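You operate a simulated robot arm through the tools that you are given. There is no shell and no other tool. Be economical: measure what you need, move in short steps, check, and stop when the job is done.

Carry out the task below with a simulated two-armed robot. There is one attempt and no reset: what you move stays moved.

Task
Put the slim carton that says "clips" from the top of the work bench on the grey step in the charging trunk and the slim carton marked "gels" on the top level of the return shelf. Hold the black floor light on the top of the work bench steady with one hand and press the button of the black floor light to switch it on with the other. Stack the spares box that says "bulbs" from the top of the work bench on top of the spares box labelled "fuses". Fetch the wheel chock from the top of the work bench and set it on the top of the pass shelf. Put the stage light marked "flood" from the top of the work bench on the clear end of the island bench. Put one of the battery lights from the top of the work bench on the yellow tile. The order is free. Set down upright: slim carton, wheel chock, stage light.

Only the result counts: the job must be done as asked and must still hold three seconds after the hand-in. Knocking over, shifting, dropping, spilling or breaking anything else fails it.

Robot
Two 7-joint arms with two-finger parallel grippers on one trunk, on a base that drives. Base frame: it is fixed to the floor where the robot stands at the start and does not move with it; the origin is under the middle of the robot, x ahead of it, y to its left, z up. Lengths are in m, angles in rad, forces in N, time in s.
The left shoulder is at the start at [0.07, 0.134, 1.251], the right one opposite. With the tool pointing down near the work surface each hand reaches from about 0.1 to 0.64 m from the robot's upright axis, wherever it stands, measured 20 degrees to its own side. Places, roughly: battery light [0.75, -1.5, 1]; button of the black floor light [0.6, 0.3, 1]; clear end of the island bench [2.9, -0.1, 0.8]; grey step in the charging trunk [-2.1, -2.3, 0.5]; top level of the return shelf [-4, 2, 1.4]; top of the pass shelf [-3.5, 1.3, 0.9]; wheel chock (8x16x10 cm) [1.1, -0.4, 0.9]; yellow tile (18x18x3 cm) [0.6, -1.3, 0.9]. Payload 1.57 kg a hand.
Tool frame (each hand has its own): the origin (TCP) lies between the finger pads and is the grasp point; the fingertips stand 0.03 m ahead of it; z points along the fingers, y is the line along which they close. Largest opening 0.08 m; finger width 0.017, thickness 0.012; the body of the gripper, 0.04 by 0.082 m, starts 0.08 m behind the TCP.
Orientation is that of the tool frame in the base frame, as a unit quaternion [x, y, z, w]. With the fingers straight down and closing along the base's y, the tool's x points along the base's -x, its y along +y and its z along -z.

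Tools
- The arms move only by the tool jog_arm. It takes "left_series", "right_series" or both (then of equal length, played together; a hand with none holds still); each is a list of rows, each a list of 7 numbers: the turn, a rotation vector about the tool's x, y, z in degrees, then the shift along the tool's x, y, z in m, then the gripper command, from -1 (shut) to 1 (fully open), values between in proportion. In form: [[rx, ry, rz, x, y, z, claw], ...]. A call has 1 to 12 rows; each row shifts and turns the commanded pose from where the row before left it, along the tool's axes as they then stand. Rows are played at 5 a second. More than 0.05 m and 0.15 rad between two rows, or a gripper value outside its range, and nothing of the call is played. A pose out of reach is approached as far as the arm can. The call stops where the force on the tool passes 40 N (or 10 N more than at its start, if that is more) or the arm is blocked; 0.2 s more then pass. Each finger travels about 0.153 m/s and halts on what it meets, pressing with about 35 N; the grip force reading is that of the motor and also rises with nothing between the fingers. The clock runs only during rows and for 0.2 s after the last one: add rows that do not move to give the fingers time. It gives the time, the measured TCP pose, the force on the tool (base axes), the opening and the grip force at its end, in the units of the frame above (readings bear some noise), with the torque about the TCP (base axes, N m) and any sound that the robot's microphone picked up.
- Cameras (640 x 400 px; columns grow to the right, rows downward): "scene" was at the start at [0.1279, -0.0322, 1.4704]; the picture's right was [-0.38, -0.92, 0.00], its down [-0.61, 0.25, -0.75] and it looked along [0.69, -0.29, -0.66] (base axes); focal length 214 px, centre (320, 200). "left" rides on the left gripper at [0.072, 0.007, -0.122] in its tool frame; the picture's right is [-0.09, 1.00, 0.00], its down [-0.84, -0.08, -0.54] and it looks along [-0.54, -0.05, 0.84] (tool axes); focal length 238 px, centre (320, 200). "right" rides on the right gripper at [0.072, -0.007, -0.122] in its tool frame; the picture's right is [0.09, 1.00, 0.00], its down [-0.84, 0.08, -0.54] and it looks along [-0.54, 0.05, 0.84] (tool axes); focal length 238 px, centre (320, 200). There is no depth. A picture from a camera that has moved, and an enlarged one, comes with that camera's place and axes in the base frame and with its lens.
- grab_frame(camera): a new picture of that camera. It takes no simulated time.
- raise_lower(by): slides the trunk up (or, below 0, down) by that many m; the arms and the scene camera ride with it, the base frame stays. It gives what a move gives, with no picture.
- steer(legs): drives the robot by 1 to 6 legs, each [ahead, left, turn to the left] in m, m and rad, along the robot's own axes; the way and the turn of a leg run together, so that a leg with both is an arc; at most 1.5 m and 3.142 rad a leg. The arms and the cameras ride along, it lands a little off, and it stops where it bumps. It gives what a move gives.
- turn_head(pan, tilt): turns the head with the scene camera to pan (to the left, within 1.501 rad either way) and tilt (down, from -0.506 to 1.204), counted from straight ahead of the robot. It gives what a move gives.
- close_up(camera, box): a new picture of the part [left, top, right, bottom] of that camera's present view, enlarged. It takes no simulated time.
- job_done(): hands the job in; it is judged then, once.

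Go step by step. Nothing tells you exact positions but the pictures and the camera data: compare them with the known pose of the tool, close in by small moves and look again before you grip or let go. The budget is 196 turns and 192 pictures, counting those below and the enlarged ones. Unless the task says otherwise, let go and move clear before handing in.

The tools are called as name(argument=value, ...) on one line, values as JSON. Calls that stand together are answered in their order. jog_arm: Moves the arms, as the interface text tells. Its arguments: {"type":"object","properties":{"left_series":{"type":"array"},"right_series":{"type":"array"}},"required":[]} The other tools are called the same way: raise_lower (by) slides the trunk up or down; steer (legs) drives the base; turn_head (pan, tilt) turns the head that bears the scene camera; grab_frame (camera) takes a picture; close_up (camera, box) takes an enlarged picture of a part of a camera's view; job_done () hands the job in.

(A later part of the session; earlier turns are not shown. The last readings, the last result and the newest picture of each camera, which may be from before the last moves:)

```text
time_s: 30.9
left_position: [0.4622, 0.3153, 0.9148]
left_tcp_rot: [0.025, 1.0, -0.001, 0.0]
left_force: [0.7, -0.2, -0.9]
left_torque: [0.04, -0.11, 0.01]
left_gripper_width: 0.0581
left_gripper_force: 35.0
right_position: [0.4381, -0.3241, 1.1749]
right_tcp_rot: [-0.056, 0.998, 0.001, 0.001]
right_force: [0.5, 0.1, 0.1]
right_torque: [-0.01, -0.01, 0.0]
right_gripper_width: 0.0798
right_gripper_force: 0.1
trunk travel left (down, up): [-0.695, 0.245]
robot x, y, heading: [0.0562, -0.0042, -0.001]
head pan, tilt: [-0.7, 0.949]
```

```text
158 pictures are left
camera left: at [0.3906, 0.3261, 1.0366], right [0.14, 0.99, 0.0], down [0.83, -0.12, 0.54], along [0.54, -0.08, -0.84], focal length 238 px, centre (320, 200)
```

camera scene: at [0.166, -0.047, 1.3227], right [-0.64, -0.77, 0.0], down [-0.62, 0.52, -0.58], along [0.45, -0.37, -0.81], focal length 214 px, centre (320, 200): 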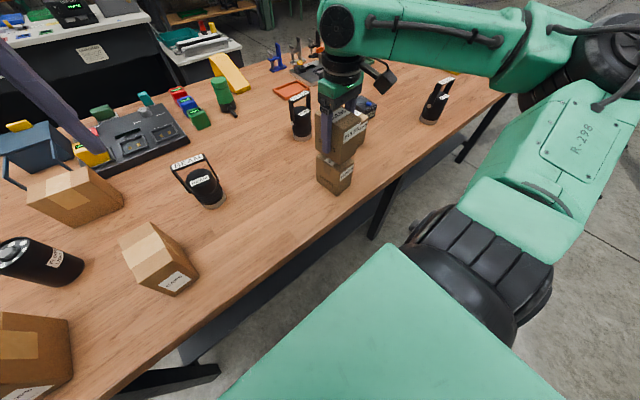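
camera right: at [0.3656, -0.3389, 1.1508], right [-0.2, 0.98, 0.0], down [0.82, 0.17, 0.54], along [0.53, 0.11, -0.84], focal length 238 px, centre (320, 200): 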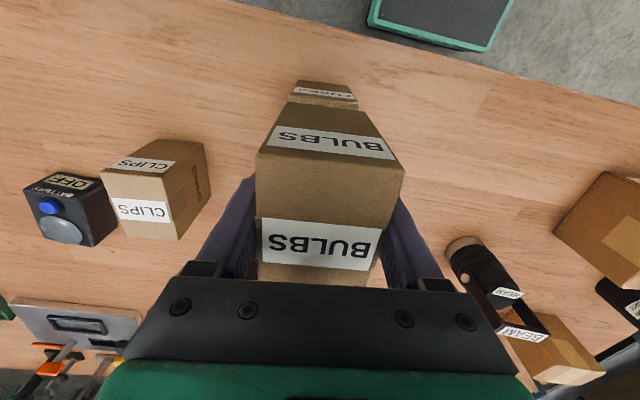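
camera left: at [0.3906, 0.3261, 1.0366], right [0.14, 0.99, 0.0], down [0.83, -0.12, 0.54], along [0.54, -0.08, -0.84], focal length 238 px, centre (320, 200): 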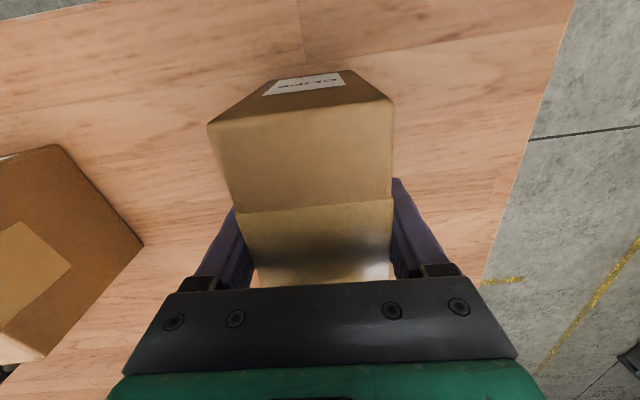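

Gripped at 0.058. Lift slowly by 12 cm.

jog_arm(left_series=[[0, 0, 0, 0, 0, -0.005, -1], [0, 0, 0, 0, 0, -0.01, -1], [0, 0, 0, 0, 0, -0.015, -1], [0, 0, 0, 0, 0, -0.02, -1], [0, 0, 0, 0, 0, -0.02, -1], [0, 0, 0, 0, 0, -0.02, -1], [0, 0, 0, 0, 0, -0.02, -1], [0, 0, 0, 0, 0, -0.02, -1], [0, 0, 0, 0, 0, -0.02, -1], [0, 0, 0, 0, 0, -0.02, -1]])

grab_frame(camera="left")

```text
time_s: 33.1
left_position: [0.4626, 0.3152, 1.0833]
left_tcp_rot: [0.025, 1.0, 0.0, -0.001]
left_force: [1.1, 0.0, -2.3]
left_torque: [0.0, -0.01, -0.01]
left_gripper_width: 0.058
left_gripper_force: 34.8
right_position: [0.4368, -0.3237, 1.1753]
right_tcp_rot: [-0.057, 0.998, -0.001, 0.001]
right_force: [-0.6, -0.2, -0.5]
right_torque: [0.02, 0.0, -0.04]
right_gripper_width: 0.0801
right_gripper_force: 0.1
trunk travel left (down, up): [-0.695, 0.245]
robot x, y, heading: [0.0617, 0.0016, -0.002]
head pan, tilt: [-0.7, 0.949]
```

```text
157 pictures are left
camera left: at [0.3914, 0.3258, 1.206], right [0.14, 0.99, 0.0], down [0.83, -0.12, 0.54], along [0.53, -0.08, -0.84], focal length 238 px, centre (320, 200)
```

left: 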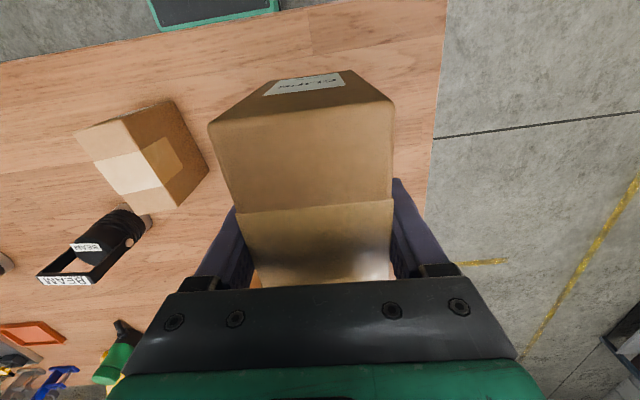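

Held. Before reversing, I look to both sides and behind for obstacles.

turn_head(pan=-1.5, tilt=0.45)

grab_frame(camera="scene")

turn_head(pan=1.5, tilt=0.45)

grab_frame(camera="scene")

```text
time_s: 34.2
left_position: [0.4622, 0.3142, 1.0844]
left_tcp_rot: [0.025, 1.0, 0.0, 0.0]
left_force: [-1.6, -0.4, -2.6]
left_torque: [-0.03, -0.02, 0.0]
left_gripper_width: 0.0578
left_gripper_force: 35.2
right_position: [0.4373, -0.3229, 1.175]
right_tcp_rot: [-0.057, 0.998, -0.001, 0.002]
right_force: [-0.4, -0.3, 0.5]
right_torque: [0.0, 0.0, 0.01]
right_gripper_width: 0.0801
right_gripper_force: 0.1
trunk travel left (down, up): [-0.695, 0.245]
robot x, y, heading: [0.0586, -0.004, 0.003]
head pan, tilt: [-1.499, 0.45]
```

```text
156 pictures are left
camera scene: at [0.1172, -0.0914, 1.3647], right [-1.0, -0.07, 0.0], down [-0.03, 0.43, -0.9], along [0.06, -0.9, -0.44], focal length 214 px, centre (320, 200)
```

scene: 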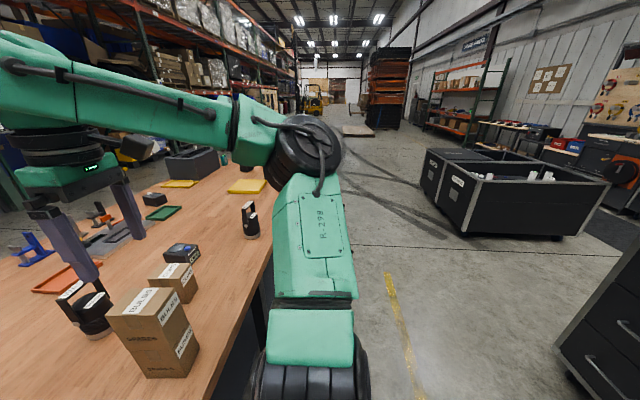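

```text
time_s: 36.8
left_position: [0.4635, 0.3147, 1.0835]
left_tcp_rot: [0.025, 1.0, -0.001, 0.0]
left_force: [0.1, 0.4, -2.8]
left_torque: [0.03, -0.01, -0.01]
left_gripper_width: 0.0577
left_gripper_force: 34.9
right_position: [0.4364, -0.324, 1.1757]
right_tcp_rot: [-0.057, 0.998, 0.0, 0.001]
right_force: [0.2, -0.3, -0.2]
right_torque: [0.02, 0.02, 0.0]
right_gripper_width: 0.0802
right_gripper_force: 0.1
trunk travel left (down, up): [-0.695, 0.245]
robot x, y, heading: [0.0627, 0.0033, 0.001]
head pan, tilt: [1.499, 0.45]
```

```text
155 pictures are left
camera scene: at [0.1171, 0.092, 1.3647], right [1.0, -0.07, 0.0], down [-0.03, -0.43, -0.9], along [0.06, 0.9, -0.44], focal length 214 px, centre (320, 200)
```

scene: 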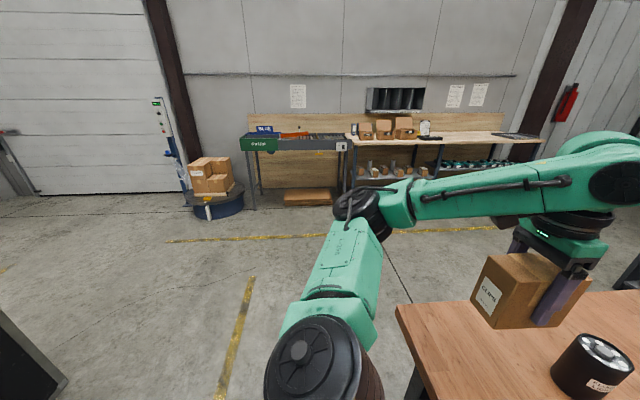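

The flight case (charging trunk) is at x -1.3…-2.8, y ≈ -2.15…-3.4, and a black cabinet stands behind me at x < -1.15, |y| < 0.8. I back off 0.4 m, turn right and drive along.

steer(legs=[[-0.4, 0, 0], [0, 0, -1.571]])

turn_head(pan=-0.7, tilt=0.5)

grab_frame(camera="scene")

```text
time_s: 43.1
left_position: [-0.0283, -0.4059, 1.0831]
left_tcp_rot: [0.727, 0.686, 0.0, 0.0]
left_force: [-0.2, 0.5, -3.5]
left_torque: [0.0, 0.01, 0.01]
left_gripper_width: 0.0577
left_gripper_force: 35.1
right_position: [-0.6671, -0.3756, 1.175]
right_tcp_rot: [0.67, 0.743, -0.001, 0.0]
right_force: [-0.2, -0.3, 0.1]
right_torque: [-0.01, 0.0, -0.04]
right_gripper_width: 0.0802
right_gripper_force: 0.2
trunk travel left (down, up): [-0.695, 0.245]
robot x, y, heading: [-0.3385, 0.0008, -1.577]
head pan, tilt: [1.499, 0.45]
```

```text
time_s: 45.2
left_position: [-0.0288, -0.4053, 1.0836]
left_tcp_rot: [0.728, 0.686, -0.001, -0.001]
left_force: [0.0, 0.9, -2.7]
left_torque: [-0.01, 0.02, -0.03]
left_gripper_width: 0.0581
left_gripper_force: 34.9
right_position: [-0.6662, -0.3748, 1.1754]
right_tcp_rot: [0.669, 0.743, -0.001, 0.001]
right_force: [0.7, 0.0, -0.5]
right_torque: [0.02, -0.01, 0.03]
right_gripper_width: 0.0802
right_gripper_force: 0.0
trunk travel left (down, up): [-0.695, 0.245]
robot x, y, heading: [-0.3374, 0.0004, -1.58]
head pan, tilt: [-0.7, 0.499]
```

```text
154 pictures are left
camera scene: at [-0.3986, -0.12, 1.3603], right [-0.76, 0.65, 0.0], down [0.31, 0.36, -0.88], along [-0.57, -0.67, -0.48], focal length 214 px, centre (320, 200)
```

scene: 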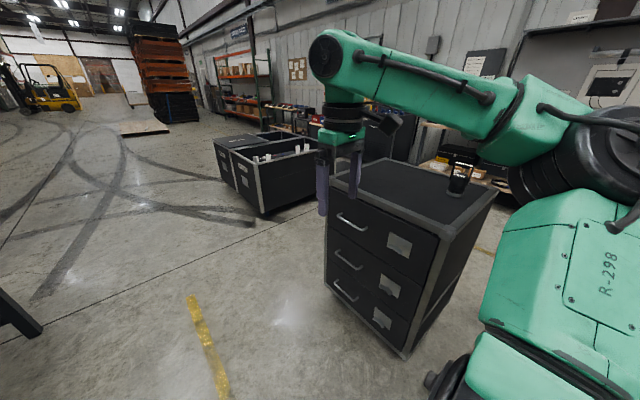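

Cabinet occupies y > -0.95 at x < -1.17; the corridor to the case is free. I drive to about (-1.7, -1.5) and look again.

steer(legs=[[1.45, 0, 0], [0, -1.4, 0]])

turn_head(pan=-0.3, tilt=0.8)

grab_frame(camera="scene")

```text
time_s: 59.0
left_position: [-1.4261, -1.8466, 1.084]
left_tcp_rot: [0.721, 0.692, -0.001, 0.0]
left_force: [0.9, -0.8, -3.1]
left_torque: [0.02, -0.03, 0.01]
left_gripper_width: 0.0578
left_gripper_force: 34.9
right_position: [-2.0664, -1.8289, 1.1757]
right_tcp_rot: [0.663, 0.749, -0.001, 0.001]
right_force: [-0.7, 0.1, 0.0]
right_torque: [0.02, 0.01, -0.03]
right_gripper_width: 0.0799
right_gripper_force: 0.1
trunk travel left (down, up): [-0.695, 0.245]
robot x, y, heading: [-1.7423, -1.448, -1.56]
head pan, tilt: [-0.7, 0.499]
```

```text
time_s: 59.8
left_position: [-1.4267, -1.847, 1.084]
left_tcp_rot: [0.721, 0.693, 0.0, -0.001]
left_force: [-0.7, 0.0, -2.1]
left_torque: [-0.01, -0.01, 0.01]
left_gripper_width: 0.0577
left_gripper_force: 35.1
right_position: [-2.0652, -1.8294, 1.1753]
right_tcp_rot: [0.662, 0.75, -0.001, 0.001]
right_force: [0.2, 0.2, -0.8]
right_torque: [-0.01, 0.04, 0.03]
right_gripper_width: 0.08
right_gripper_force: 0.0
trunk travel left (down, up): [-0.695, 0.245]
robot x, y, heading: [-1.748, -1.4474, -1.559]
head pan, tilt: [-0.3, 0.799]
```

```text
153 pictures are left
camera scene: at [-1.7679, -1.5753, 1.3343], right [-0.96, 0.29, 0.0], down [0.21, 0.69, -0.7], along [-0.2, -0.67, -0.72], focal length 214 px, centre (320, 200)
```

scene: 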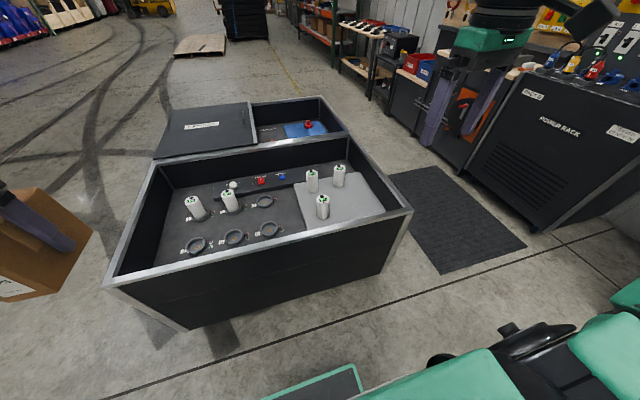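

The open case has a light-grey step on its right with white cells on it. Enlarge.

close_up(camera="scene", box=[140, 130, 420, 305])

```text
2.29 times, centred on (280, 218) of scene
camera zoom: at [-1.7679, -1.5753, 1.3343], right [-0.96, 0.29, 0.0], down [0.21, 0.69, -0.7], along [-0.2, -0.67, -0.72], focal length 490 px, centre (411, 160)
```

zoom: 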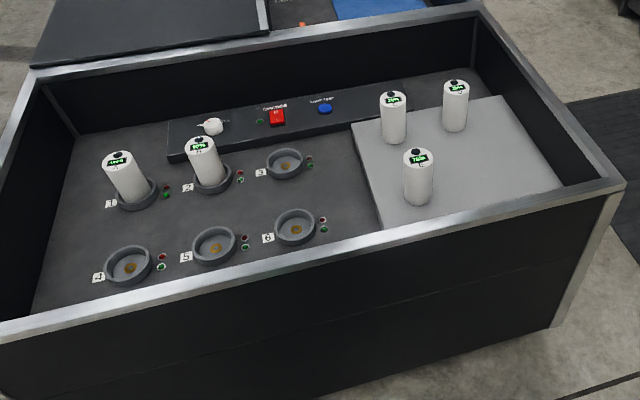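

The free part of the grey step is around [-2.15, -2.28], z ≈ 0.5, clear of the three cells. I move the base to about (-2.35, -1.70).

steer(legs=[[0, -0.6, 0], [0.25, 0, 0]])

turn_head(pan=0.2, tilt=1.0)

grab_frame(camera="scene")

grab_frame(camera="left")

```text
time_s: 64.6
left_position: [-2.0139, -2.0997, 1.0845]
left_tcp_rot: [0.719, 0.695, -0.002, 0.0]
left_force: [-0.4, -0.5, -3.5]
left_torque: [-0.01, 0.0, -0.01]
left_gripper_width: 0.0575
left_gripper_force: 35.1
right_position: [-2.6535, -2.0854, 1.1761]
right_tcp_rot: [0.66, 0.752, 0.0, 0.0]
right_force: [-0.6, -0.4, -0.2]
right_torque: [0.02, 0.0, -0.01]
right_gripper_width: 0.0803
right_gripper_force: 0.2
trunk travel left (down, up): [-0.695, 0.245]
robot x, y, heading: [-2.337, -1.7068, -1.553]
head pan, tilt: [-0.3, 0.799]
```

```text
time_s: 65.5
left_position: [-2.0121, -2.1012, 1.0841]
left_tcp_rot: [0.719, 0.695, -0.001, -0.001]
left_force: [0.9, 0.1, -2.0]
left_torque: [0.0, -0.05, -0.01]
left_gripper_width: 0.0576
left_gripper_force: 35.2
right_position: [-2.6529, -2.086, 1.175]
right_tcp_rot: [0.66, 0.752, -0.001, 0.0]
right_force: [0.3, 0.7, 0.3]
right_torque: [-0.05, 0.03, 0.02]
right_gripper_width: 0.0803
right_gripper_force: 0.1
trunk travel left (down, up): [-0.695, 0.245]
robot x, y, heading: [-2.3377, -1.7042, -1.55]
head pan, tilt: [0.201, 1.0]
```

```text
151 pictures are left
camera scene: at [-2.3191, -1.8218, 1.3192], right [-0.98, -0.22, 0.0], down [-0.18, 0.82, -0.54], along [0.12, -0.53, -0.84], focal length 214 px, centre (320, 200)
```

scene: 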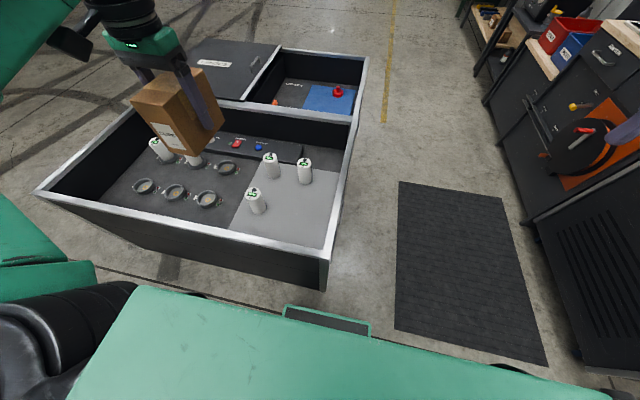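

```text
150 pictures are left
camera left: at [-2.0038, -2.0278, 1.2061], right [0.99, -0.12, 0.0], down [-0.1, -0.83, 0.54], along [-0.07, -0.54, -0.84], focal length 238 px, centre (320, 200)
```

left: 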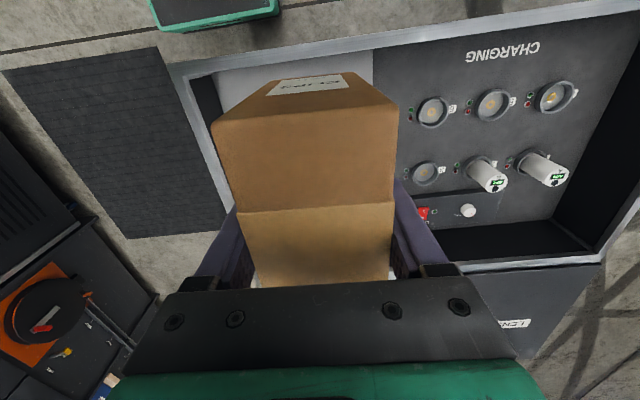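

Measured: free spot centre ≈[-2.15, -2.265], inner walls y≈-2.12 and x≈-2.28. Move the hand over it, then lower the trunk.

jog_arm(left_series=[[0, 0, 0, -0.02, -0.014, 0, -1], [0, 0, 0, -0.0299, -0.0235, 0, -1], [0, 0, 0, -0.0299, -0.0235, 0, -1], [0, 0, 0, -0.0299, -0.0235, 0, -1], [0, 0, 0, -0.0299, -0.0235, 0, -1], [0, 0, 0, -0.0299, -0.0235, 0, -1], [0, 0, 0, 0, 0, 0, -1]])

raise_lower(by=-0.3)

grab_frame(camera="scene")

grab_frame(camera="left")

```text
time_s: 67.1
left_position: [-2.1504, -2.2655, 1.0848]
left_tcp_rot: [0.719, 0.695, -0.001, 0.0]
left_force: [-0.9, 0.0, -2.2]
left_torque: [0.0, 0.03, -0.03]
left_gripper_width: 0.0579
left_gripper_force: 35.4
right_position: [-2.6522, -2.0868, 1.1752]
right_tcp_rot: [0.659, 0.752, -0.002, 0.0]
right_force: [0.9, 0.8, 0.6]
right_torque: [-0.01, 0.01, -0.03]
right_gripper_width: 0.0797
right_gripper_force: 0.1
trunk travel left (down, up): [-0.695, 0.245]
robot x, y, heading: [-2.3338, -1.6993, -1.557]
head pan, tilt: [0.201, 1.0]
```

```text
time_s: 70.1
left_position: [-2.1506, -2.2655, 0.7852]
left_tcp_rot: [0.719, 0.695, 0.0, -0.001]
left_force: [0.1, -0.3, -2.7]
left_torque: [0.0, -0.01, 0.0]
left_gripper_width: 0.0577
left_gripper_force: 34.7
right_position: [-2.6539, -2.0869, 0.8754]
right_tcp_rot: [0.659, 0.752, 0.0, 0.001]
right_force: [-0.4, 0.3, 0.0]
right_torque: [0.03, -0.01, 0.05]
right_gripper_width: 0.0798
right_gripper_force: 0.0
trunk travel left (down, up): [-0.395, 0.545]
robot x, y, heading: [-2.3346, -1.7048, -1.555]
head pan, tilt: [0.201, 1.0]
```

```text
149 pictures are left
camera scene: at [-2.3193, -1.8219, 1.0192], right [-0.98, -0.22, 0.0], down [-0.18, 0.82, -0.54], along [0.12, -0.53, -0.84], focal length 214 px, centre (320, 200)
```

scene: 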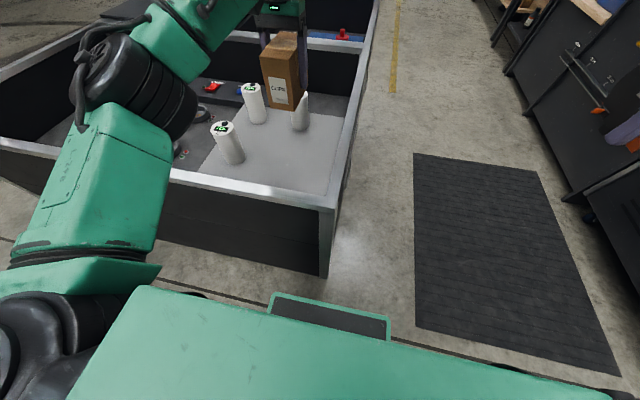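

```text
148 pictures are left
camera left: at [-2.1407, -2.193, 0.9071], right [0.99, -0.12, 0.0], down [-0.1, -0.83, 0.54], along [-0.07, -0.54, -0.84], focal length 238 px, centre (320, 200)
```

left: 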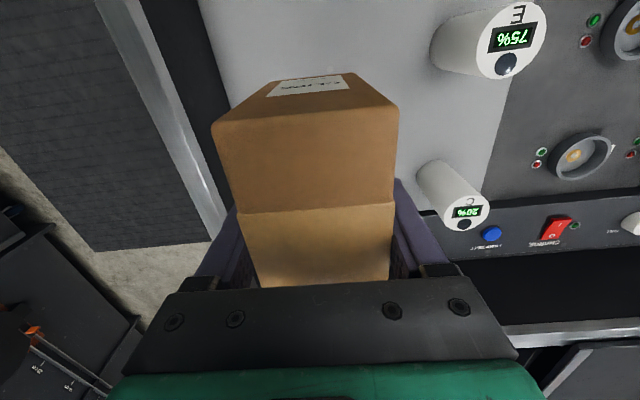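

The spot beneath is clear of all three cells. Lower with the arm to just above the step.

jog_arm(left_series=[[0, 0, 0, 0, 0, 0.02, -1], [0, 0, 0, 0, 0, 0.03, -1], [0, 0, 0, 0, 0, 0.03, -1], [0, 0, 0, 0, 0, 0.03, -1], [0, 0, 0, 0, 0, 0.03, -1], [0, 0, 0, 0, 0, 0.03, -1], [0, 0, 0, 0, 0, 0.02, -1], [0, 0, 0, 0, 0, 0, -1]])

grab_frame(camera="scene")

grab_frame(camera="left")

```text
time_s: 71.9
left_position: [-2.1498, -2.2645, 0.5948]
left_tcp_rot: [0.719, 0.695, 0.0, 0.001]
left_force: [0.8, -0.5, -3.1]
left_torque: [0.01, 0.01, -0.01]
left_gripper_width: 0.058
left_gripper_force: 35.0
right_position: [-2.6526, -2.0846, 0.876]
right_tcp_rot: [0.659, 0.752, -0.001, 0.001]
right_force: [0.7, 0.3, -0.2]
right_torque: [-0.01, -0.02, 0.01]
right_gripper_width: 0.08
right_gripper_force: 0.0
trunk travel left (down, up): [-0.395, 0.545]
robot x, y, heading: [-2.3359, -1.704, -1.55]
head pan, tilt: [0.201, 1.0]
```

```text
147 pictures are left
camera scene: at [-2.32, -1.8207, 1.0196], right [-0.98, -0.22, 0.0], down [-0.18, 0.82, -0.54], along [0.12, -0.53, -0.84], focal length 214 px, centre (320, 200)
```

scene: 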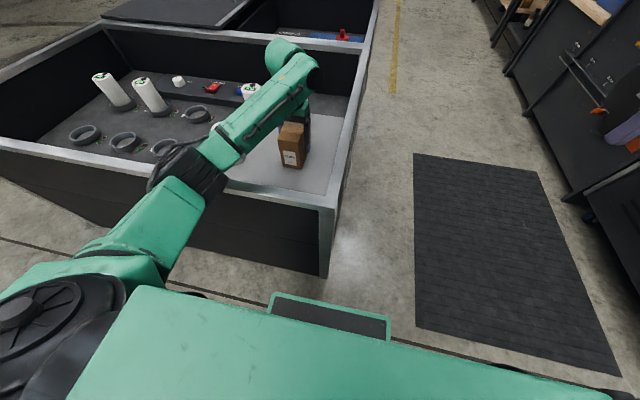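

```text
146 pictures are left
camera left: at [-2.1411, -2.1923, 0.7176], right [0.99, -0.12, 0.0], down [-0.1, -0.83, 0.54], along [-0.07, -0.54, -0.84], focal length 238 px, centre (320, 200)
```

left: 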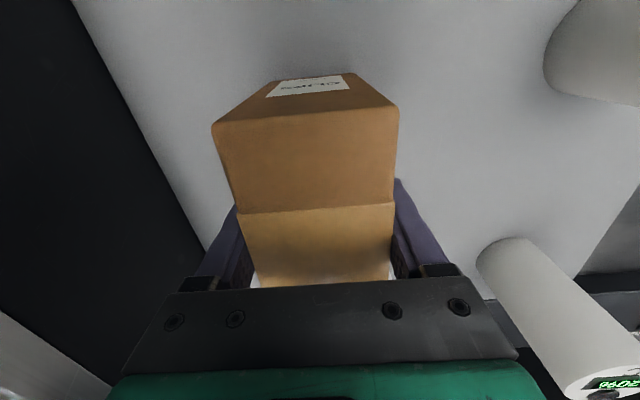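

No contact so far. Lower the last ~4 cm in small steps.

jog_arm(left_series=[[0, 0, 0, 0, 0, 0.01, -1], [0, 0, 0, 0, 0, 0.01, -1], [0, 0, 0, 0, 0, 0.005, -1], [0, 0, 0, 0, 0, 0.003, -1], [0, 0, 0, 0, 0, 0.003, -1], [0, 0, 0, 0, 0, 0.0, -1]])

grab_frame(camera="left")

close_up(camera="scene", box=[140, 30, 360, 220])

```text
time_s: 73.3
left_position: [-2.1526, -2.2629, 0.5698]
left_tcp_rot: [0.719, 0.695, -0.003, 0.003]
left_force: [1.7, 6.4, 37.4]
left_torque: [0.21, 0.54, 0.04]
left_gripper_width: 0.0579
left_gripper_force: 34.7
right_position: [-2.6533, -2.081, 0.8778]
right_tcp_rot: [0.659, 0.752, -0.003, 0.004]
right_force: [0.8, 0.2, 0.4]
right_torque: [0.0, 0.03, 0.0]
right_gripper_width: 0.0801
right_gripper_force: 0.0
trunk travel left (down, up): [-0.395, 0.545]
robot x, y, heading: [-2.3335, -1.7019, -1.551]
head pan, tilt: [0.201, 1.0]
```

```text
145 pictures are left
camera left: at [-2.1425, -2.189, 0.6916], right [0.99, -0.13, 0.0], down [-0.11, -0.83, 0.55], along [-0.07, -0.55, -0.84], focal length 238 px, centre (320, 200)
```

left: 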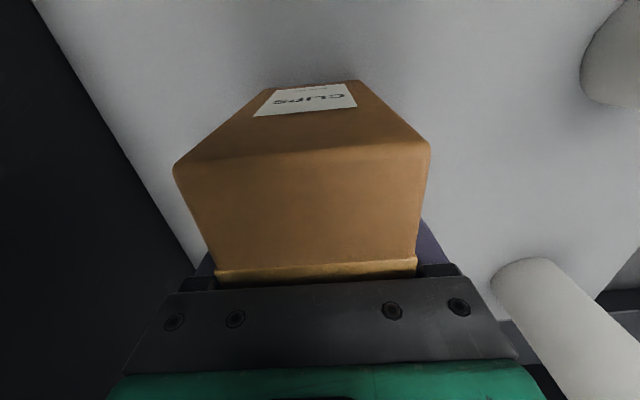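

```text
2.11 times, centred on (250, 125) of scene
camera zoom: at [-2.321, -1.8153, 1.0201], right [-0.98, -0.22, 0.0], down [-0.18, 0.82, -0.55], along [0.12, -0.53, -0.84], focal length 452 px, centre (467, 358)
```

zoom: 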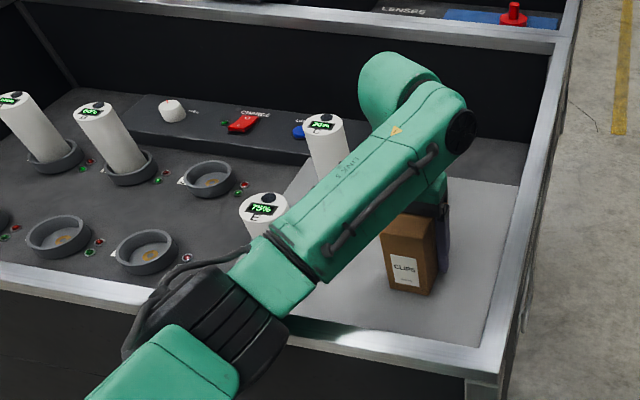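

The carton has met the step (force 37 N up). Ease off a few mm, then open and rise.

jog_arm(left_series=[[0, 0, 0, 0, 0, -0.003, -1], [0, 0, 0, 0, 0, -0.002, -1], [0, 0, 0, 0, 0, 0, -1]])

grab_frame(camera="left")

```text
time_s: 74.1
left_position: [-2.1498, -2.2608, 0.5724]
left_tcp_rot: [0.718, 0.696, -0.001, 0.001]
left_force: [0.1, -1.0, -2.5]
left_torque: [0.0, 0.01, 0.02]
left_gripper_width: 0.0578
left_gripper_force: 35.6
right_position: [-2.6525, -2.0815, 0.8783]
right_tcp_rot: [0.659, 0.752, -0.004, 0.003]
right_force: [1.4, -0.4, 0.1]
right_torque: [-0.01, -0.01, 0.0]
right_gripper_width: 0.0801
right_gripper_force: 0.2
trunk travel left (down, up): [-0.395, 0.545]
robot x, y, heading: [-2.3337, -1.7018, -1.551]
head pan, tilt: [0.201, 1.0]
```

```text
143 pictures are left
camera left: at [-2.1403, -2.188, 0.6932], right [0.99, -0.12, 0.0], down [-0.1, -0.83, 0.54], along [-0.07, -0.54, -0.84], focal length 238 px, centre (320, 200)
```

left: 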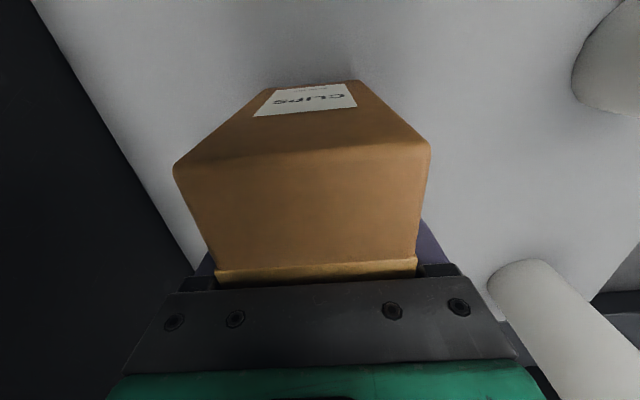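

It hangs about 2 mm up now. Lower 2 mm, and release.

jog_arm(left_series=[[0, 0, 0, 0, 0, 0.002, -1], [0, 0, 0, 0, 0, 0, 0.3], [0, 0, 0, 0, 0, 0, 0.8], [0, 0, 0, 0, 0, 0, 1], [0, 0, 0, 0, 0, 0, 1]])

grab_frame(camera="left")

```text
time_s: 75.3
left_position: [-2.1503, -2.2613, 0.5716]
left_tcp_rot: [0.718, 0.696, -0.003, 0.002]
left_force: [0.3, -0.8, 0.4]
left_torque: [0.01, -0.01, -0.06]
left_gripper_width: 0.08
left_gripper_force: 0.1
right_position: [-2.6508, -2.0804, 0.8795]
right_tcp_rot: [0.659, 0.752, -0.004, 0.003]
right_force: [0.5, 0.5, -0.3]
right_torque: [-0.03, -0.02, -0.01]
right_gripper_width: 0.0798
right_gripper_force: 0.1
trunk travel left (down, up): [-0.395, 0.545]
robot x, y, heading: [-2.3389, -1.7027, -1.549]
head pan, tilt: [0.201, 1.0]
```

```text
142 pictures are left
camera left: at [-2.1395, -2.1883, 0.6933], right [0.99, -0.12, 0.0], down [-0.1, -0.83, 0.55], along [-0.07, -0.54, -0.84], focal length 238 px, centre (320, 200)
```

left: 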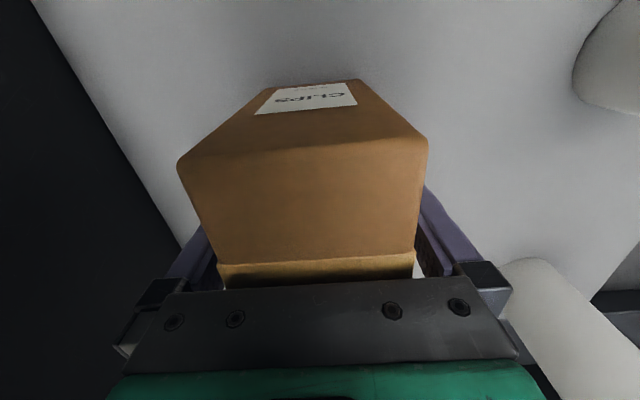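

Released. Rising straight up.

jog_arm(left_series=[[0, 0, 0, 0, 0, -0.01, 1], [0, 0, 0, 0, 0, -0.02, 1], [0, 0, 0, 0, 0, -0.03, 1], [0, 0, 0, 0, 0, -0.04, 1], [0, 0, 0, 0, 0, -0.04, 1], [0, 0, 0, 0, 0, -0.04, 1], [0, 0, 0, 0, 0, -0.04, 1], [0, 0, 0, 0, 0, -0.04, 1]])

raise_lower(by=0.3)

grab_frame(camera="scene")

grab_frame(camera="left")

```text
time_s: 77.1
left_position: [-2.1516, -2.2643, 0.8277]
left_tcp_rot: [0.719, 0.695, -0.001, 0.001]
left_force: [0.2, 0.0, -0.1]
left_torque: [0.0, -0.02, -0.02]
left_gripper_width: 0.0802
left_gripper_force: 0.1
right_position: [-2.6527, -2.0852, 0.8755]
right_tcp_rot: [0.659, 0.752, 0.0, 0.002]
right_force: [0.5, 0.0, -0.3]
right_torque: [-0.01, -0.02, 0.0]
right_gripper_width: 0.0799
right_gripper_force: 0.0
trunk travel left (down, up): [-0.395, 0.545]
robot x, y, heading: [-2.3352, -1.7054, -1.549]
head pan, tilt: [0.201, 1.0]
```

```text
time_s: 80.1
left_position: [-2.1492, -2.2663, 1.1271]
left_tcp_rot: [0.719, 0.695, -0.001, -0.001]
left_force: [-0.5, 0.0, 0.0]
left_torque: [0.03, 0.04, 0.01]
left_gripper_width: 0.0799
left_gripper_force: 0.1
right_position: [-2.6522, -2.0868, 1.1756]
right_tcp_rot: [0.66, 0.752, -0.001, 0.001]
right_force: [0.4, 0.2, -0.5]
right_torque: [-0.01, 0.02, 0.0]
right_gripper_width: 0.0801
right_gripper_force: 0.0
trunk travel left (down, up): [-0.695, 0.245]
robot x, y, heading: [-2.336, -1.6992, -1.554]
head pan, tilt: [0.201, 1.0]
```

```text
141 pictures are left
camera scene: at [-2.3194, -1.8217, 1.3191], right [-0.98, -0.22, 0.0], down [-0.18, 0.82, -0.54], along [0.12, -0.53, -0.84], focal length 214 px, centre (320, 200)
```

scene: 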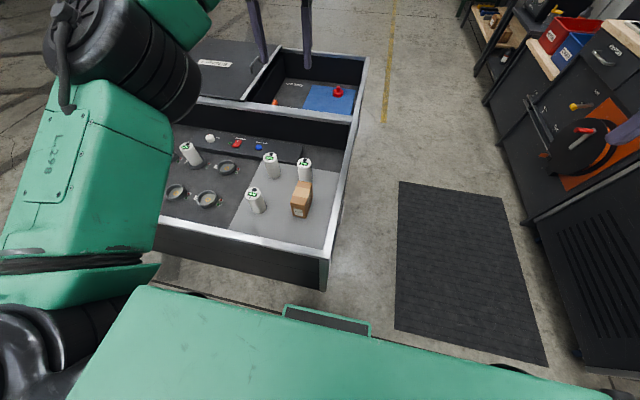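

```text
140 pictures are left
camera left: at [-2.1408, -2.193, 1.2492], right [0.99, -0.12, 0.0], down [-0.1, -0.83, 0.54], along [-0.07, -0.54, -0.84], focal length 238 px, centre (320, 200)
```

left: 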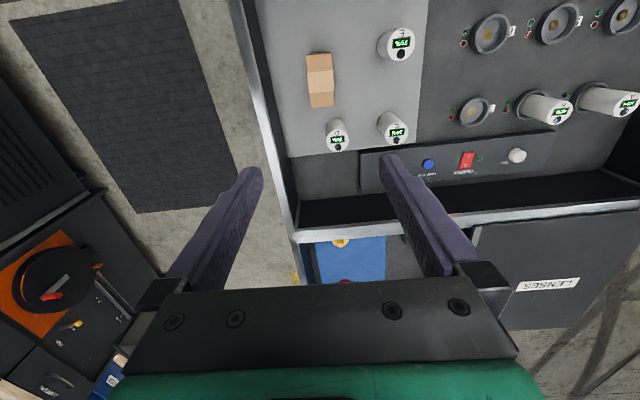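

The "clips" carton stands upright on the grey step, with the cells undisturbed. Now I return to the bench's right part.

steer(legs=[[-0.22, 0, 0], [0, 1.4, 0], [0, 0.6, 0], [0, 0, 1.56]])

turn_head(pan=0.0, tilt=0.75)

grab_frame(camera="scene")

```text
time_s: 95.2
left_position: [0.2273, -1.2551, 1.1274]
left_tcp_rot: [0.014, 1.0, -0.001, 0.0]
left_force: [-0.7, 0.1, -0.4]
left_torque: [0.01, 0.02, 0.02]
left_gripper_width: 0.0798
left_gripper_force: 0.0
right_position: [0.0512, -1.7575, 1.1757]
right_tcp_rot: [-0.067, 0.998, 0.0, 0.001]
right_force: [0.1, 0.4, -0.3]
right_torque: [0.01, -0.01, -0.01]
right_gripper_width: 0.0799
right_gripper_force: 0.0
trunk travel left (down, up): [-0.695, 0.245]
robot x, y, heading: [-0.3349, -1.4418, 0.019]
head pan, tilt: [0.201, 1.0]
```

```text
time_s: 96.0
left_position: [0.2264, -1.2539, 1.1271]
left_tcp_rot: [0.014, 1.0, -0.001, 0.0]
left_force: [-0.5, 0.0, 0.1]
left_torque: [-0.01, 0.0, 0.01]
left_gripper_width: 0.0798
left_gripper_force: 0.1
right_position: [0.0505, -1.7563, 1.1758]
right_tcp_rot: [-0.068, 0.998, 0.0, 0.001]
right_force: [-0.2, 0.3, 0.6]
right_torque: [0.02, -0.02, 0.03]
right_gripper_width: 0.0802
right_gripper_force: 0.1
trunk travel left (down, up): [-0.695, 0.245]
robot x, y, heading: [-0.3349, -1.4416, 0.018]
head pan, tilt: [0.0, 0.75]
```

```text
139 pictures are left
camera scene: at [-0.2015, -1.4391, 1.3383], right [0.02, -1.0, 0.0], down [-0.68, -0.02, -0.73], along [0.73, 0.02, -0.68], focal length 214 px, centre (320, 200)
```

scene: 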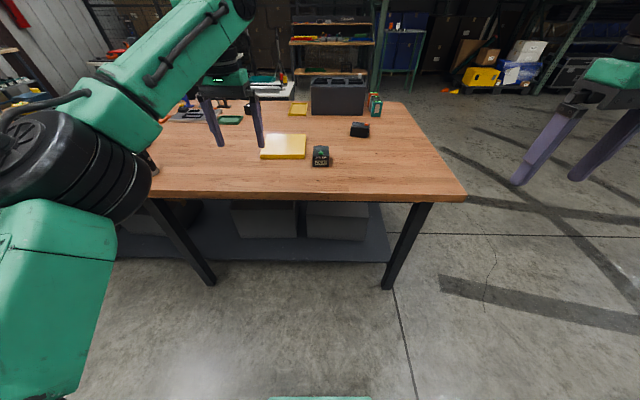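

One battery light is near [0.55, -1.42] right next to the yellow tile at ≈[0.62, -1.27]. Zoom in.

close_up(camera="scene", box=[250, 120, 390, 180])

steer(legs=[[0.36, 0, -0.018]])

turn_head(pan=0.0, tilt=0.9)

grab_frame(camera="scene")

```text
4.57 times, centred on (320, 150) of scene
camera zoom: at [-0.2015, -1.4391, 1.3383], right [0.02, -1.0, 0.0], down [-0.68, -0.02, -0.73], along [0.73, 0.02, -0.68], focal length 980 px, centre (320, 429)
```

zoom: 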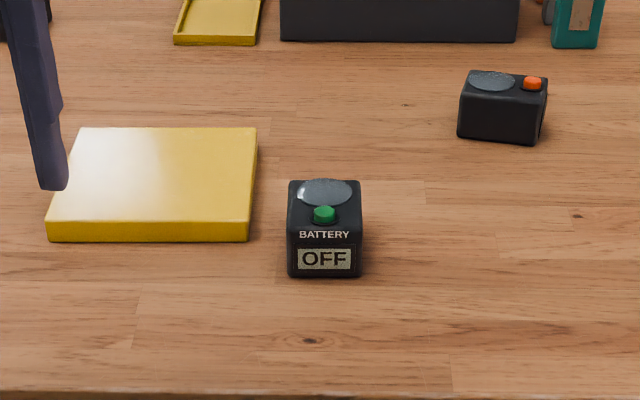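

```text
time_s: 98.3
left_position: [0.5893, -1.26, 1.1266]
left_tcp_rot: [0.023, 1.0, 0.0, 0.001]
left_force: [0.5, 0.2, 0.4]
left_torque: [0.01, 0.02, 0.0]
left_gripper_width: 0.0802
left_gripper_force: 0.0
right_position: [0.4033, -1.759, 1.1754]
right_tcp_rot: [-0.058, 0.998, 0.0, 0.002]
right_force: [0.9, 0.4, -0.3]
right_torque: [-0.02, 0.0, -0.02]
right_gripper_width: 0.0803
right_gripper_force: 0.0
trunk travel left (down, up): [-0.695, 0.245]
robot x, y, heading: [0.0254, -1.4362, 0.003]
head pan, tilt: [0.0, 0.75]
```

```text
time_s: 99.0
left_position: [0.5899, -1.2605, 1.1263]
left_tcp_rot: [0.024, 1.0, -0.001, 0.001]
left_force: [-0.4, -0.2, 0.0]
left_torque: [-0.02, -0.01, 0.02]
left_gripper_width: 0.0798
left_gripper_force: 0.0
right_position: [0.4049, -1.7598, 1.1749]
right_tcp_rot: [-0.059, 0.998, 0.0, 0.001]
right_force: [-0.1, -0.6, -0.2]
right_torque: [0.01, 0.0, 0.0]
right_gripper_width: 0.08
right_gripper_force: 0.0
trunk travel left (down, up): [-0.695, 0.245]
robot x, y, heading: [0.029, -1.4353, -0.0]
head pan, tilt: [0.0, 0.901]
```

```text
137 pictures are left
camera scene: at [0.1516, -1.4369, 1.3264], right [0.0, -1.0, 0.0], down [-0.78, 0.0, -0.62], along [0.62, 0.0, -0.78], focal length 214 px, centre (320, 200)
```

scene: 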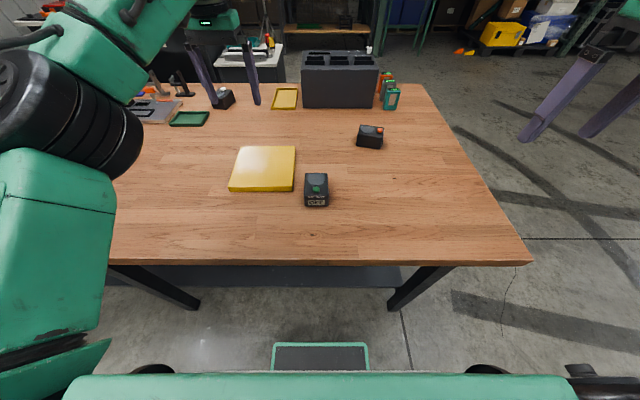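

Look with the left wrist camera, which is already above the tile.

grab_frame(camera="left")

close_up(camera="scene", box=[220, 130, 340, 220])

```text
136 pictures are left
camera left: at [0.5192, -1.249, 1.2492], right [0.14, 0.99, 0.0], down [0.83, -0.12, 0.54], along [0.54, -0.08, -0.84], focal length 238 px, centre (320, 200)
```

left: 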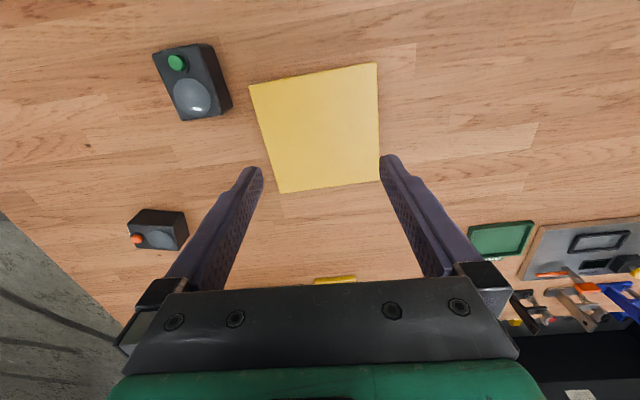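

```text
4.44 times, centred on (280, 175) of scene
camera zoom: at [0.1516, -1.4369, 1.3264], right [0.0, -1.0, 0.0], down [-0.78, 0.0, -0.62], along [0.62, 0.0, -0.78], focal length 953 px, centre (498, 311)
```

zoom: 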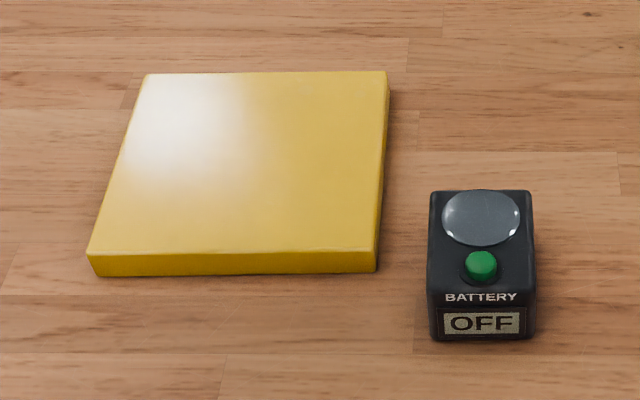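

Battery light: x 0.498–0.588, y -1.457…-1.400, top 0.90. Tile centre ≈[0.632, -1.272], top 0.89. I roll ahead 4 cm and bring the left hand over the light.

steer(legs=[[0.04, 0, 0]])

jog_arm(left_series=[[0, 0, -2.7, 0.02, -0.042, 0, 1], [0, 0, 0, 0.022, -0.042, 0, 1], [0, 0, 0, 0.022, -0.042, 0, 1], [0, 0, 0, 0.022, -0.042, 0, 1], [0, 0, 0, 0, 0, 0.04, 1], [0, 0, 0, 0, 0, 0.04, 1], [0, 0, 0, 0, 0, 0.04, 1], [0, 0, 0, 0, 0, 0, 1]])

grab_frame(camera="left")

```text
time_s: 99.9
left_position: [0.6251, -1.2613, 1.1304]
left_tcp_rot: [0.023, 1.0, -0.001, 0.002]
left_force: [-0.2, 0.1, 1.5]
left_torque: [-0.01, -0.06, 0.04]
left_gripper_width: 0.0802
left_gripper_force: 0.1
right_position: [0.4384, -1.7596, 1.1775]
right_tcp_rot: [-0.058, 0.998, 0.0, 0.004]
right_force: [-0.3, -0.8, 0.4]
right_torque: [0.01, -0.09, 0.0]
right_gripper_width: 0.0798
right_gripper_force: 0.0
trunk travel left (down, up): [-0.695, 0.245]
robot x, y, heading: [0.0661, -1.4381, 0.006]
head pan, tilt: [0.0, 0.901]
```

```text
time_s: 101.7
left_position: [0.5435, -1.4272, 1.0065]
left_tcp_rot: [0.0, 1.0, -0.001, -0.001]
left_force: [0.3, -0.7, 0.2]
left_torque: [-0.02, 0.0, -0.01]
left_gripper_width: 0.0802
left_gripper_force: 0.2
right_position: [0.4428, -1.7598, 1.1766]
right_tcp_rot: [-0.059, 0.998, 0.0, 0.001]
right_force: [-0.5, 0.0, 0.1]
right_torque: [0.01, -0.03, 0.0]
right_gripper_width: 0.08
right_gripper_force: 0.1
trunk travel left (down, up): [-0.695, 0.245]
robot x, y, heading: [0.067, -1.4358, 0.002]
head pan, tilt: [0.0, 0.901]
```

```text
134 pictures are left
camera left: at [0.4713, -1.4194, 1.1285], right [0.09, 1.0, 0.0], down [0.84, -0.08, 0.54], along [0.54, -0.05, -0.84], focal length 238 px, centre (320, 200)
```

left: 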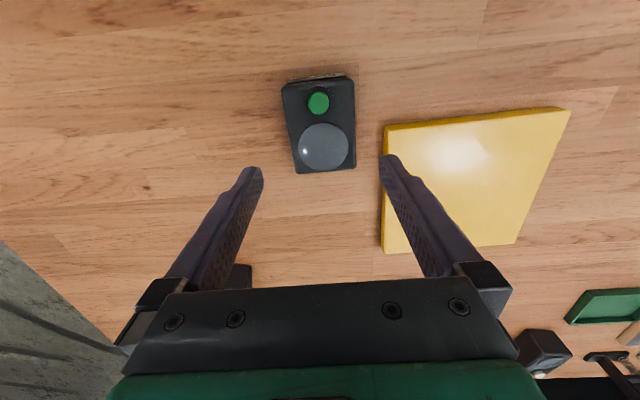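

Light centre [0.539, -1.423]. I grip at x ≈ 0.53 (just in front of the tile's edge line), going down to z ≈ 0.897.

jog_arm(left_series=[[0, 0, 0, 0.0125, 0.003, 0.02, 1], [0, 0, 0, 0, 0, 0.03, 1], [0, 0, 0, 0, 0, 0.03, 1], [0, 0, 0, 0, 0, 0.02, 1], [0, 0, 0, 0, 0, 0.01, 1], [0, 0, 0, 0, 0, 0, 1]])

grab_frame(camera="left")

```text
time_s: 103.1
left_position: [0.5295, -1.4235, 0.8966]
left_tcp_rot: [0.0, 1.0, -0.001, 0.0]
left_force: [-0.2, -0.6, 0.0]
left_torque: [-0.02, 0.02, 0.03]
left_gripper_width: 0.0803
left_gripper_force: 0.1
right_position: [0.4427, -1.7608, 1.1758]
right_tcp_rot: [-0.059, 0.998, 0.001, 0.0]
right_force: [0.0, -0.4, -0.4]
right_torque: [-0.02, 0.0, -0.05]
right_gripper_width: 0.0801
right_gripper_force: 0.1
trunk travel left (down, up): [-0.695, 0.245]
robot x, y, heading: [0.0673, -1.4356, 0.002]
head pan, tilt: [0.0, 0.901]
```

```text
133 pictures are left
camera left: at [0.458, -1.4162, 1.0191], right [0.09, 1.0, 0.0], down [0.84, -0.08, 0.54], along [0.54, -0.05, -0.84], focal length 238 px, centre (320, 200)
```

left: 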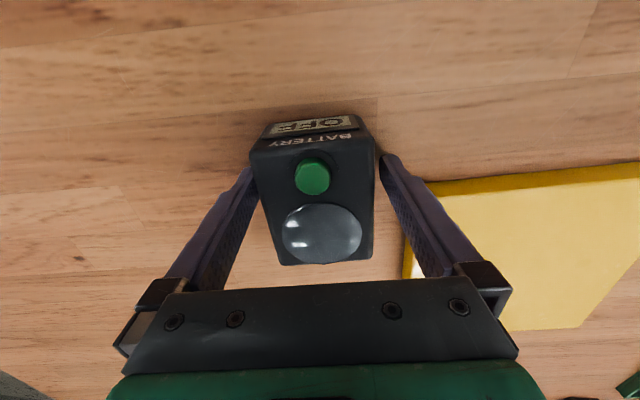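

Straddled and clear of the tile. Close, then lift a bit.

jog_arm(left_series=[[0, 0, 0, 0, 0, 0, 0.3], [0, 0, 0, 0, 0, 0, -1], [0, 0, 0, 0, 0, 0, -1], [0, 0, 0, 0, 0, 0, -1], [0, 0, 0, 0, 0, -0.005, -1], [0, 0, 0, 0, 0, -0.01, -1], [0, 0, 0, 0, 0, -0.02, -1], [0, 0, 0, 0, 0, -0.02, -1], [0, 0, 0, 0, 0, -0.02, -1], [0, 0, 0, 0, 0, 0, -1]])

grab_frame(camera="left")

```text
time_s: 105.3
left_position: [0.5304, -1.4248, 0.9729]
left_tcp_rot: [0.0, 1.0, 0.0, 0.0]
left_force: [-0.8, -0.1, -4.1]
left_torque: [0.0, 0.09, -0.01]
left_gripper_width: 0.0637
left_gripper_force: 34.9
right_position: [0.4443, -1.7603, 1.175]
right_tcp_rot: [-0.058, 0.998, 0.001, 0.001]
right_force: [-0.3, 0.1, 0.2]
right_torque: [0.0, 0.03, -0.01]
right_gripper_width: 0.0797
right_gripper_force: 0.1
trunk travel left (down, up): [-0.695, 0.245]
robot x, y, heading: [0.0656, -1.4379, 0.002]
head pan, tilt: [0.0, 0.901]
```

```text
132 pictures are left
camera left: at [0.4585, -1.417, 1.0952], right [0.09, 1.0, 0.0], down [0.84, -0.08, 0.54], along [0.54, -0.05, -0.84], focal length 238 px, centre (320, 200)
```

left: 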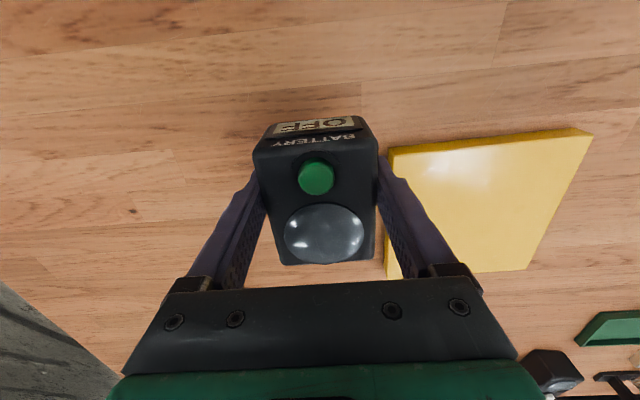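

Held level. Carry over the tile centre and lower to z ≈ 0.935.

jog_arm(left_series=[[0, 0, 0, -0.01, 0.018, 0, -1], [0, 0, 0, -0.019, 0.033, 0, -1], [0, 0, 0, -0.019, 0.033, 0, -1], [0, 0, 0, -0.019, 0.033, 0, -1], [0, 0, 0, -0.019, 0.033, 0, -1], [0, 0, 0, 0, 0, 0, -1], [0, 0, 0, 0, 0, 0.02, -1], [0, 0, 0, 0, 0, 0.017, -1], [0, 0, 0, 0, 0, 0, -1]])

close_up(camera="scene", box=[200, 110, 360, 210])

grab_frame(camera="left")

```text
time_s: 107.3
left_position: [0.6165, -1.2746, 0.9342]
left_tcp_rot: [0.0, 1.0, 0.0, 0.0]
left_force: [-0.2, 0.7, -3.7]
left_torque: [0.02, 0.04, -0.01]
left_gripper_width: 0.0639
left_gripper_force: 34.6
right_position: [0.4437, -1.7597, 1.1749]
right_tcp_rot: [-0.058, 0.998, 0.0, 0.001]
right_force: [0.2, 1.0, 0.3]
right_torque: [0.02, -0.01, 0.0]
right_gripper_width: 0.0801
right_gripper_force: 0.0
trunk travel left (down, up): [-0.695, 0.245]
robot x, y, heading: [0.0619, -1.4397, 0.003]
head pan, tilt: [0.0, 0.901]
```

```text
4.00 times, centred on (280, 160) of scene
camera zoom: at [0.1913, -1.4369, 1.3264], right [0.0, -1.0, 0.0], down [-0.78, 0.0, -0.62], along [0.62, 0.0, -0.78], focal length 858 px, centre (480, 360)
```

zoom: 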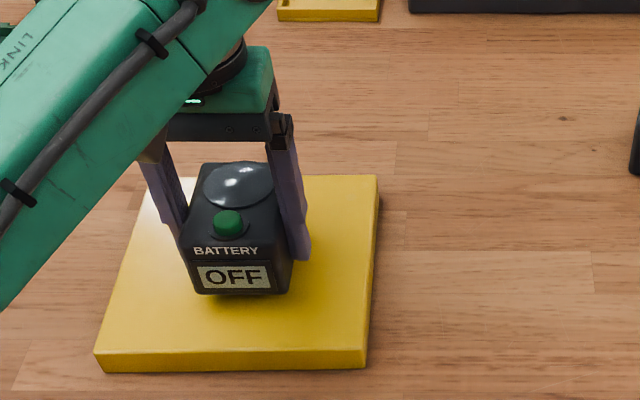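

```text
130 pictures are left
camera left: at [0.5443, -1.2668, 1.0572], right [0.09, 1.0, 0.0], down [0.84, -0.08, 0.54], along [0.54, -0.05, -0.84], focal length 238 px, centre (320, 200)
```

left: 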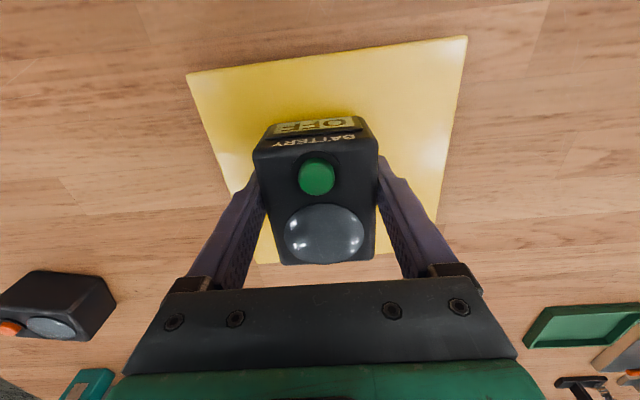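

Well centred above the tile. Lower in 2 mm steps to contact.

jog_arm(left_series=[[0, 0, 0, 0, 0, 0.003, -1], [0, 0, 0, 0, 0, 0.002, -1], [0, 0, 0, 0, 0, 0.001, -1]])

```text
time_s: 108.1
left_position: [0.6158, -1.2743, 0.9279]
left_tcp_rot: [0.0, 1.0, -0.002, 0.0]
left_force: [-1.2, 0.4, -4.2]
left_torque: [0.02, 0.01, 0.01]
left_gripper_width: 0.0636
left_gripper_force: 35.2
right_position: [0.4442, -1.7584, 1.1767]
right_tcp_rot: [-0.058, 0.998, -0.001, 0.001]
right_force: [0.8, 0.3, 0.2]
right_torque: [0.02, -0.02, -0.01]
right_gripper_width: 0.0798
right_gripper_force: 0.0
trunk travel left (down, up): [-0.695, 0.245]
robot x, y, heading: [0.0636, -1.4389, 0.005]
head pan, tilt: [0.0, 0.901]
```

jog_arm(left_series=[[0, 0, 0, 0, 0, 0.001, -1], [0, 0, 0, 0, 0, 0.001, -1]])

```text
time_s: 108.7
left_position: [0.6161, -1.2751, 0.9263]
left_tcp_rot: [0.001, 1.0, 0.0, 0.0]
left_force: [0.0, 0.1, -5.1]
left_torque: [0.02, 0.04, 0.03]
left_gripper_width: 0.064
left_gripper_force: 35.0
right_position: [0.4444, -1.7592, 1.1747]
right_tcp_rot: [-0.059, 0.998, 0.0, 0.0]
right_force: [0.3, -2.0, -0.3]
right_torque: [-0.01, 0.01, -0.02]
right_gripper_width: 0.0795
right_gripper_force: 0.1
trunk travel left (down, up): [-0.695, 0.245]
robot x, y, heading: [0.0613, -1.4347, 0.002]
head pan, tilt: [0.0, 0.901]
```

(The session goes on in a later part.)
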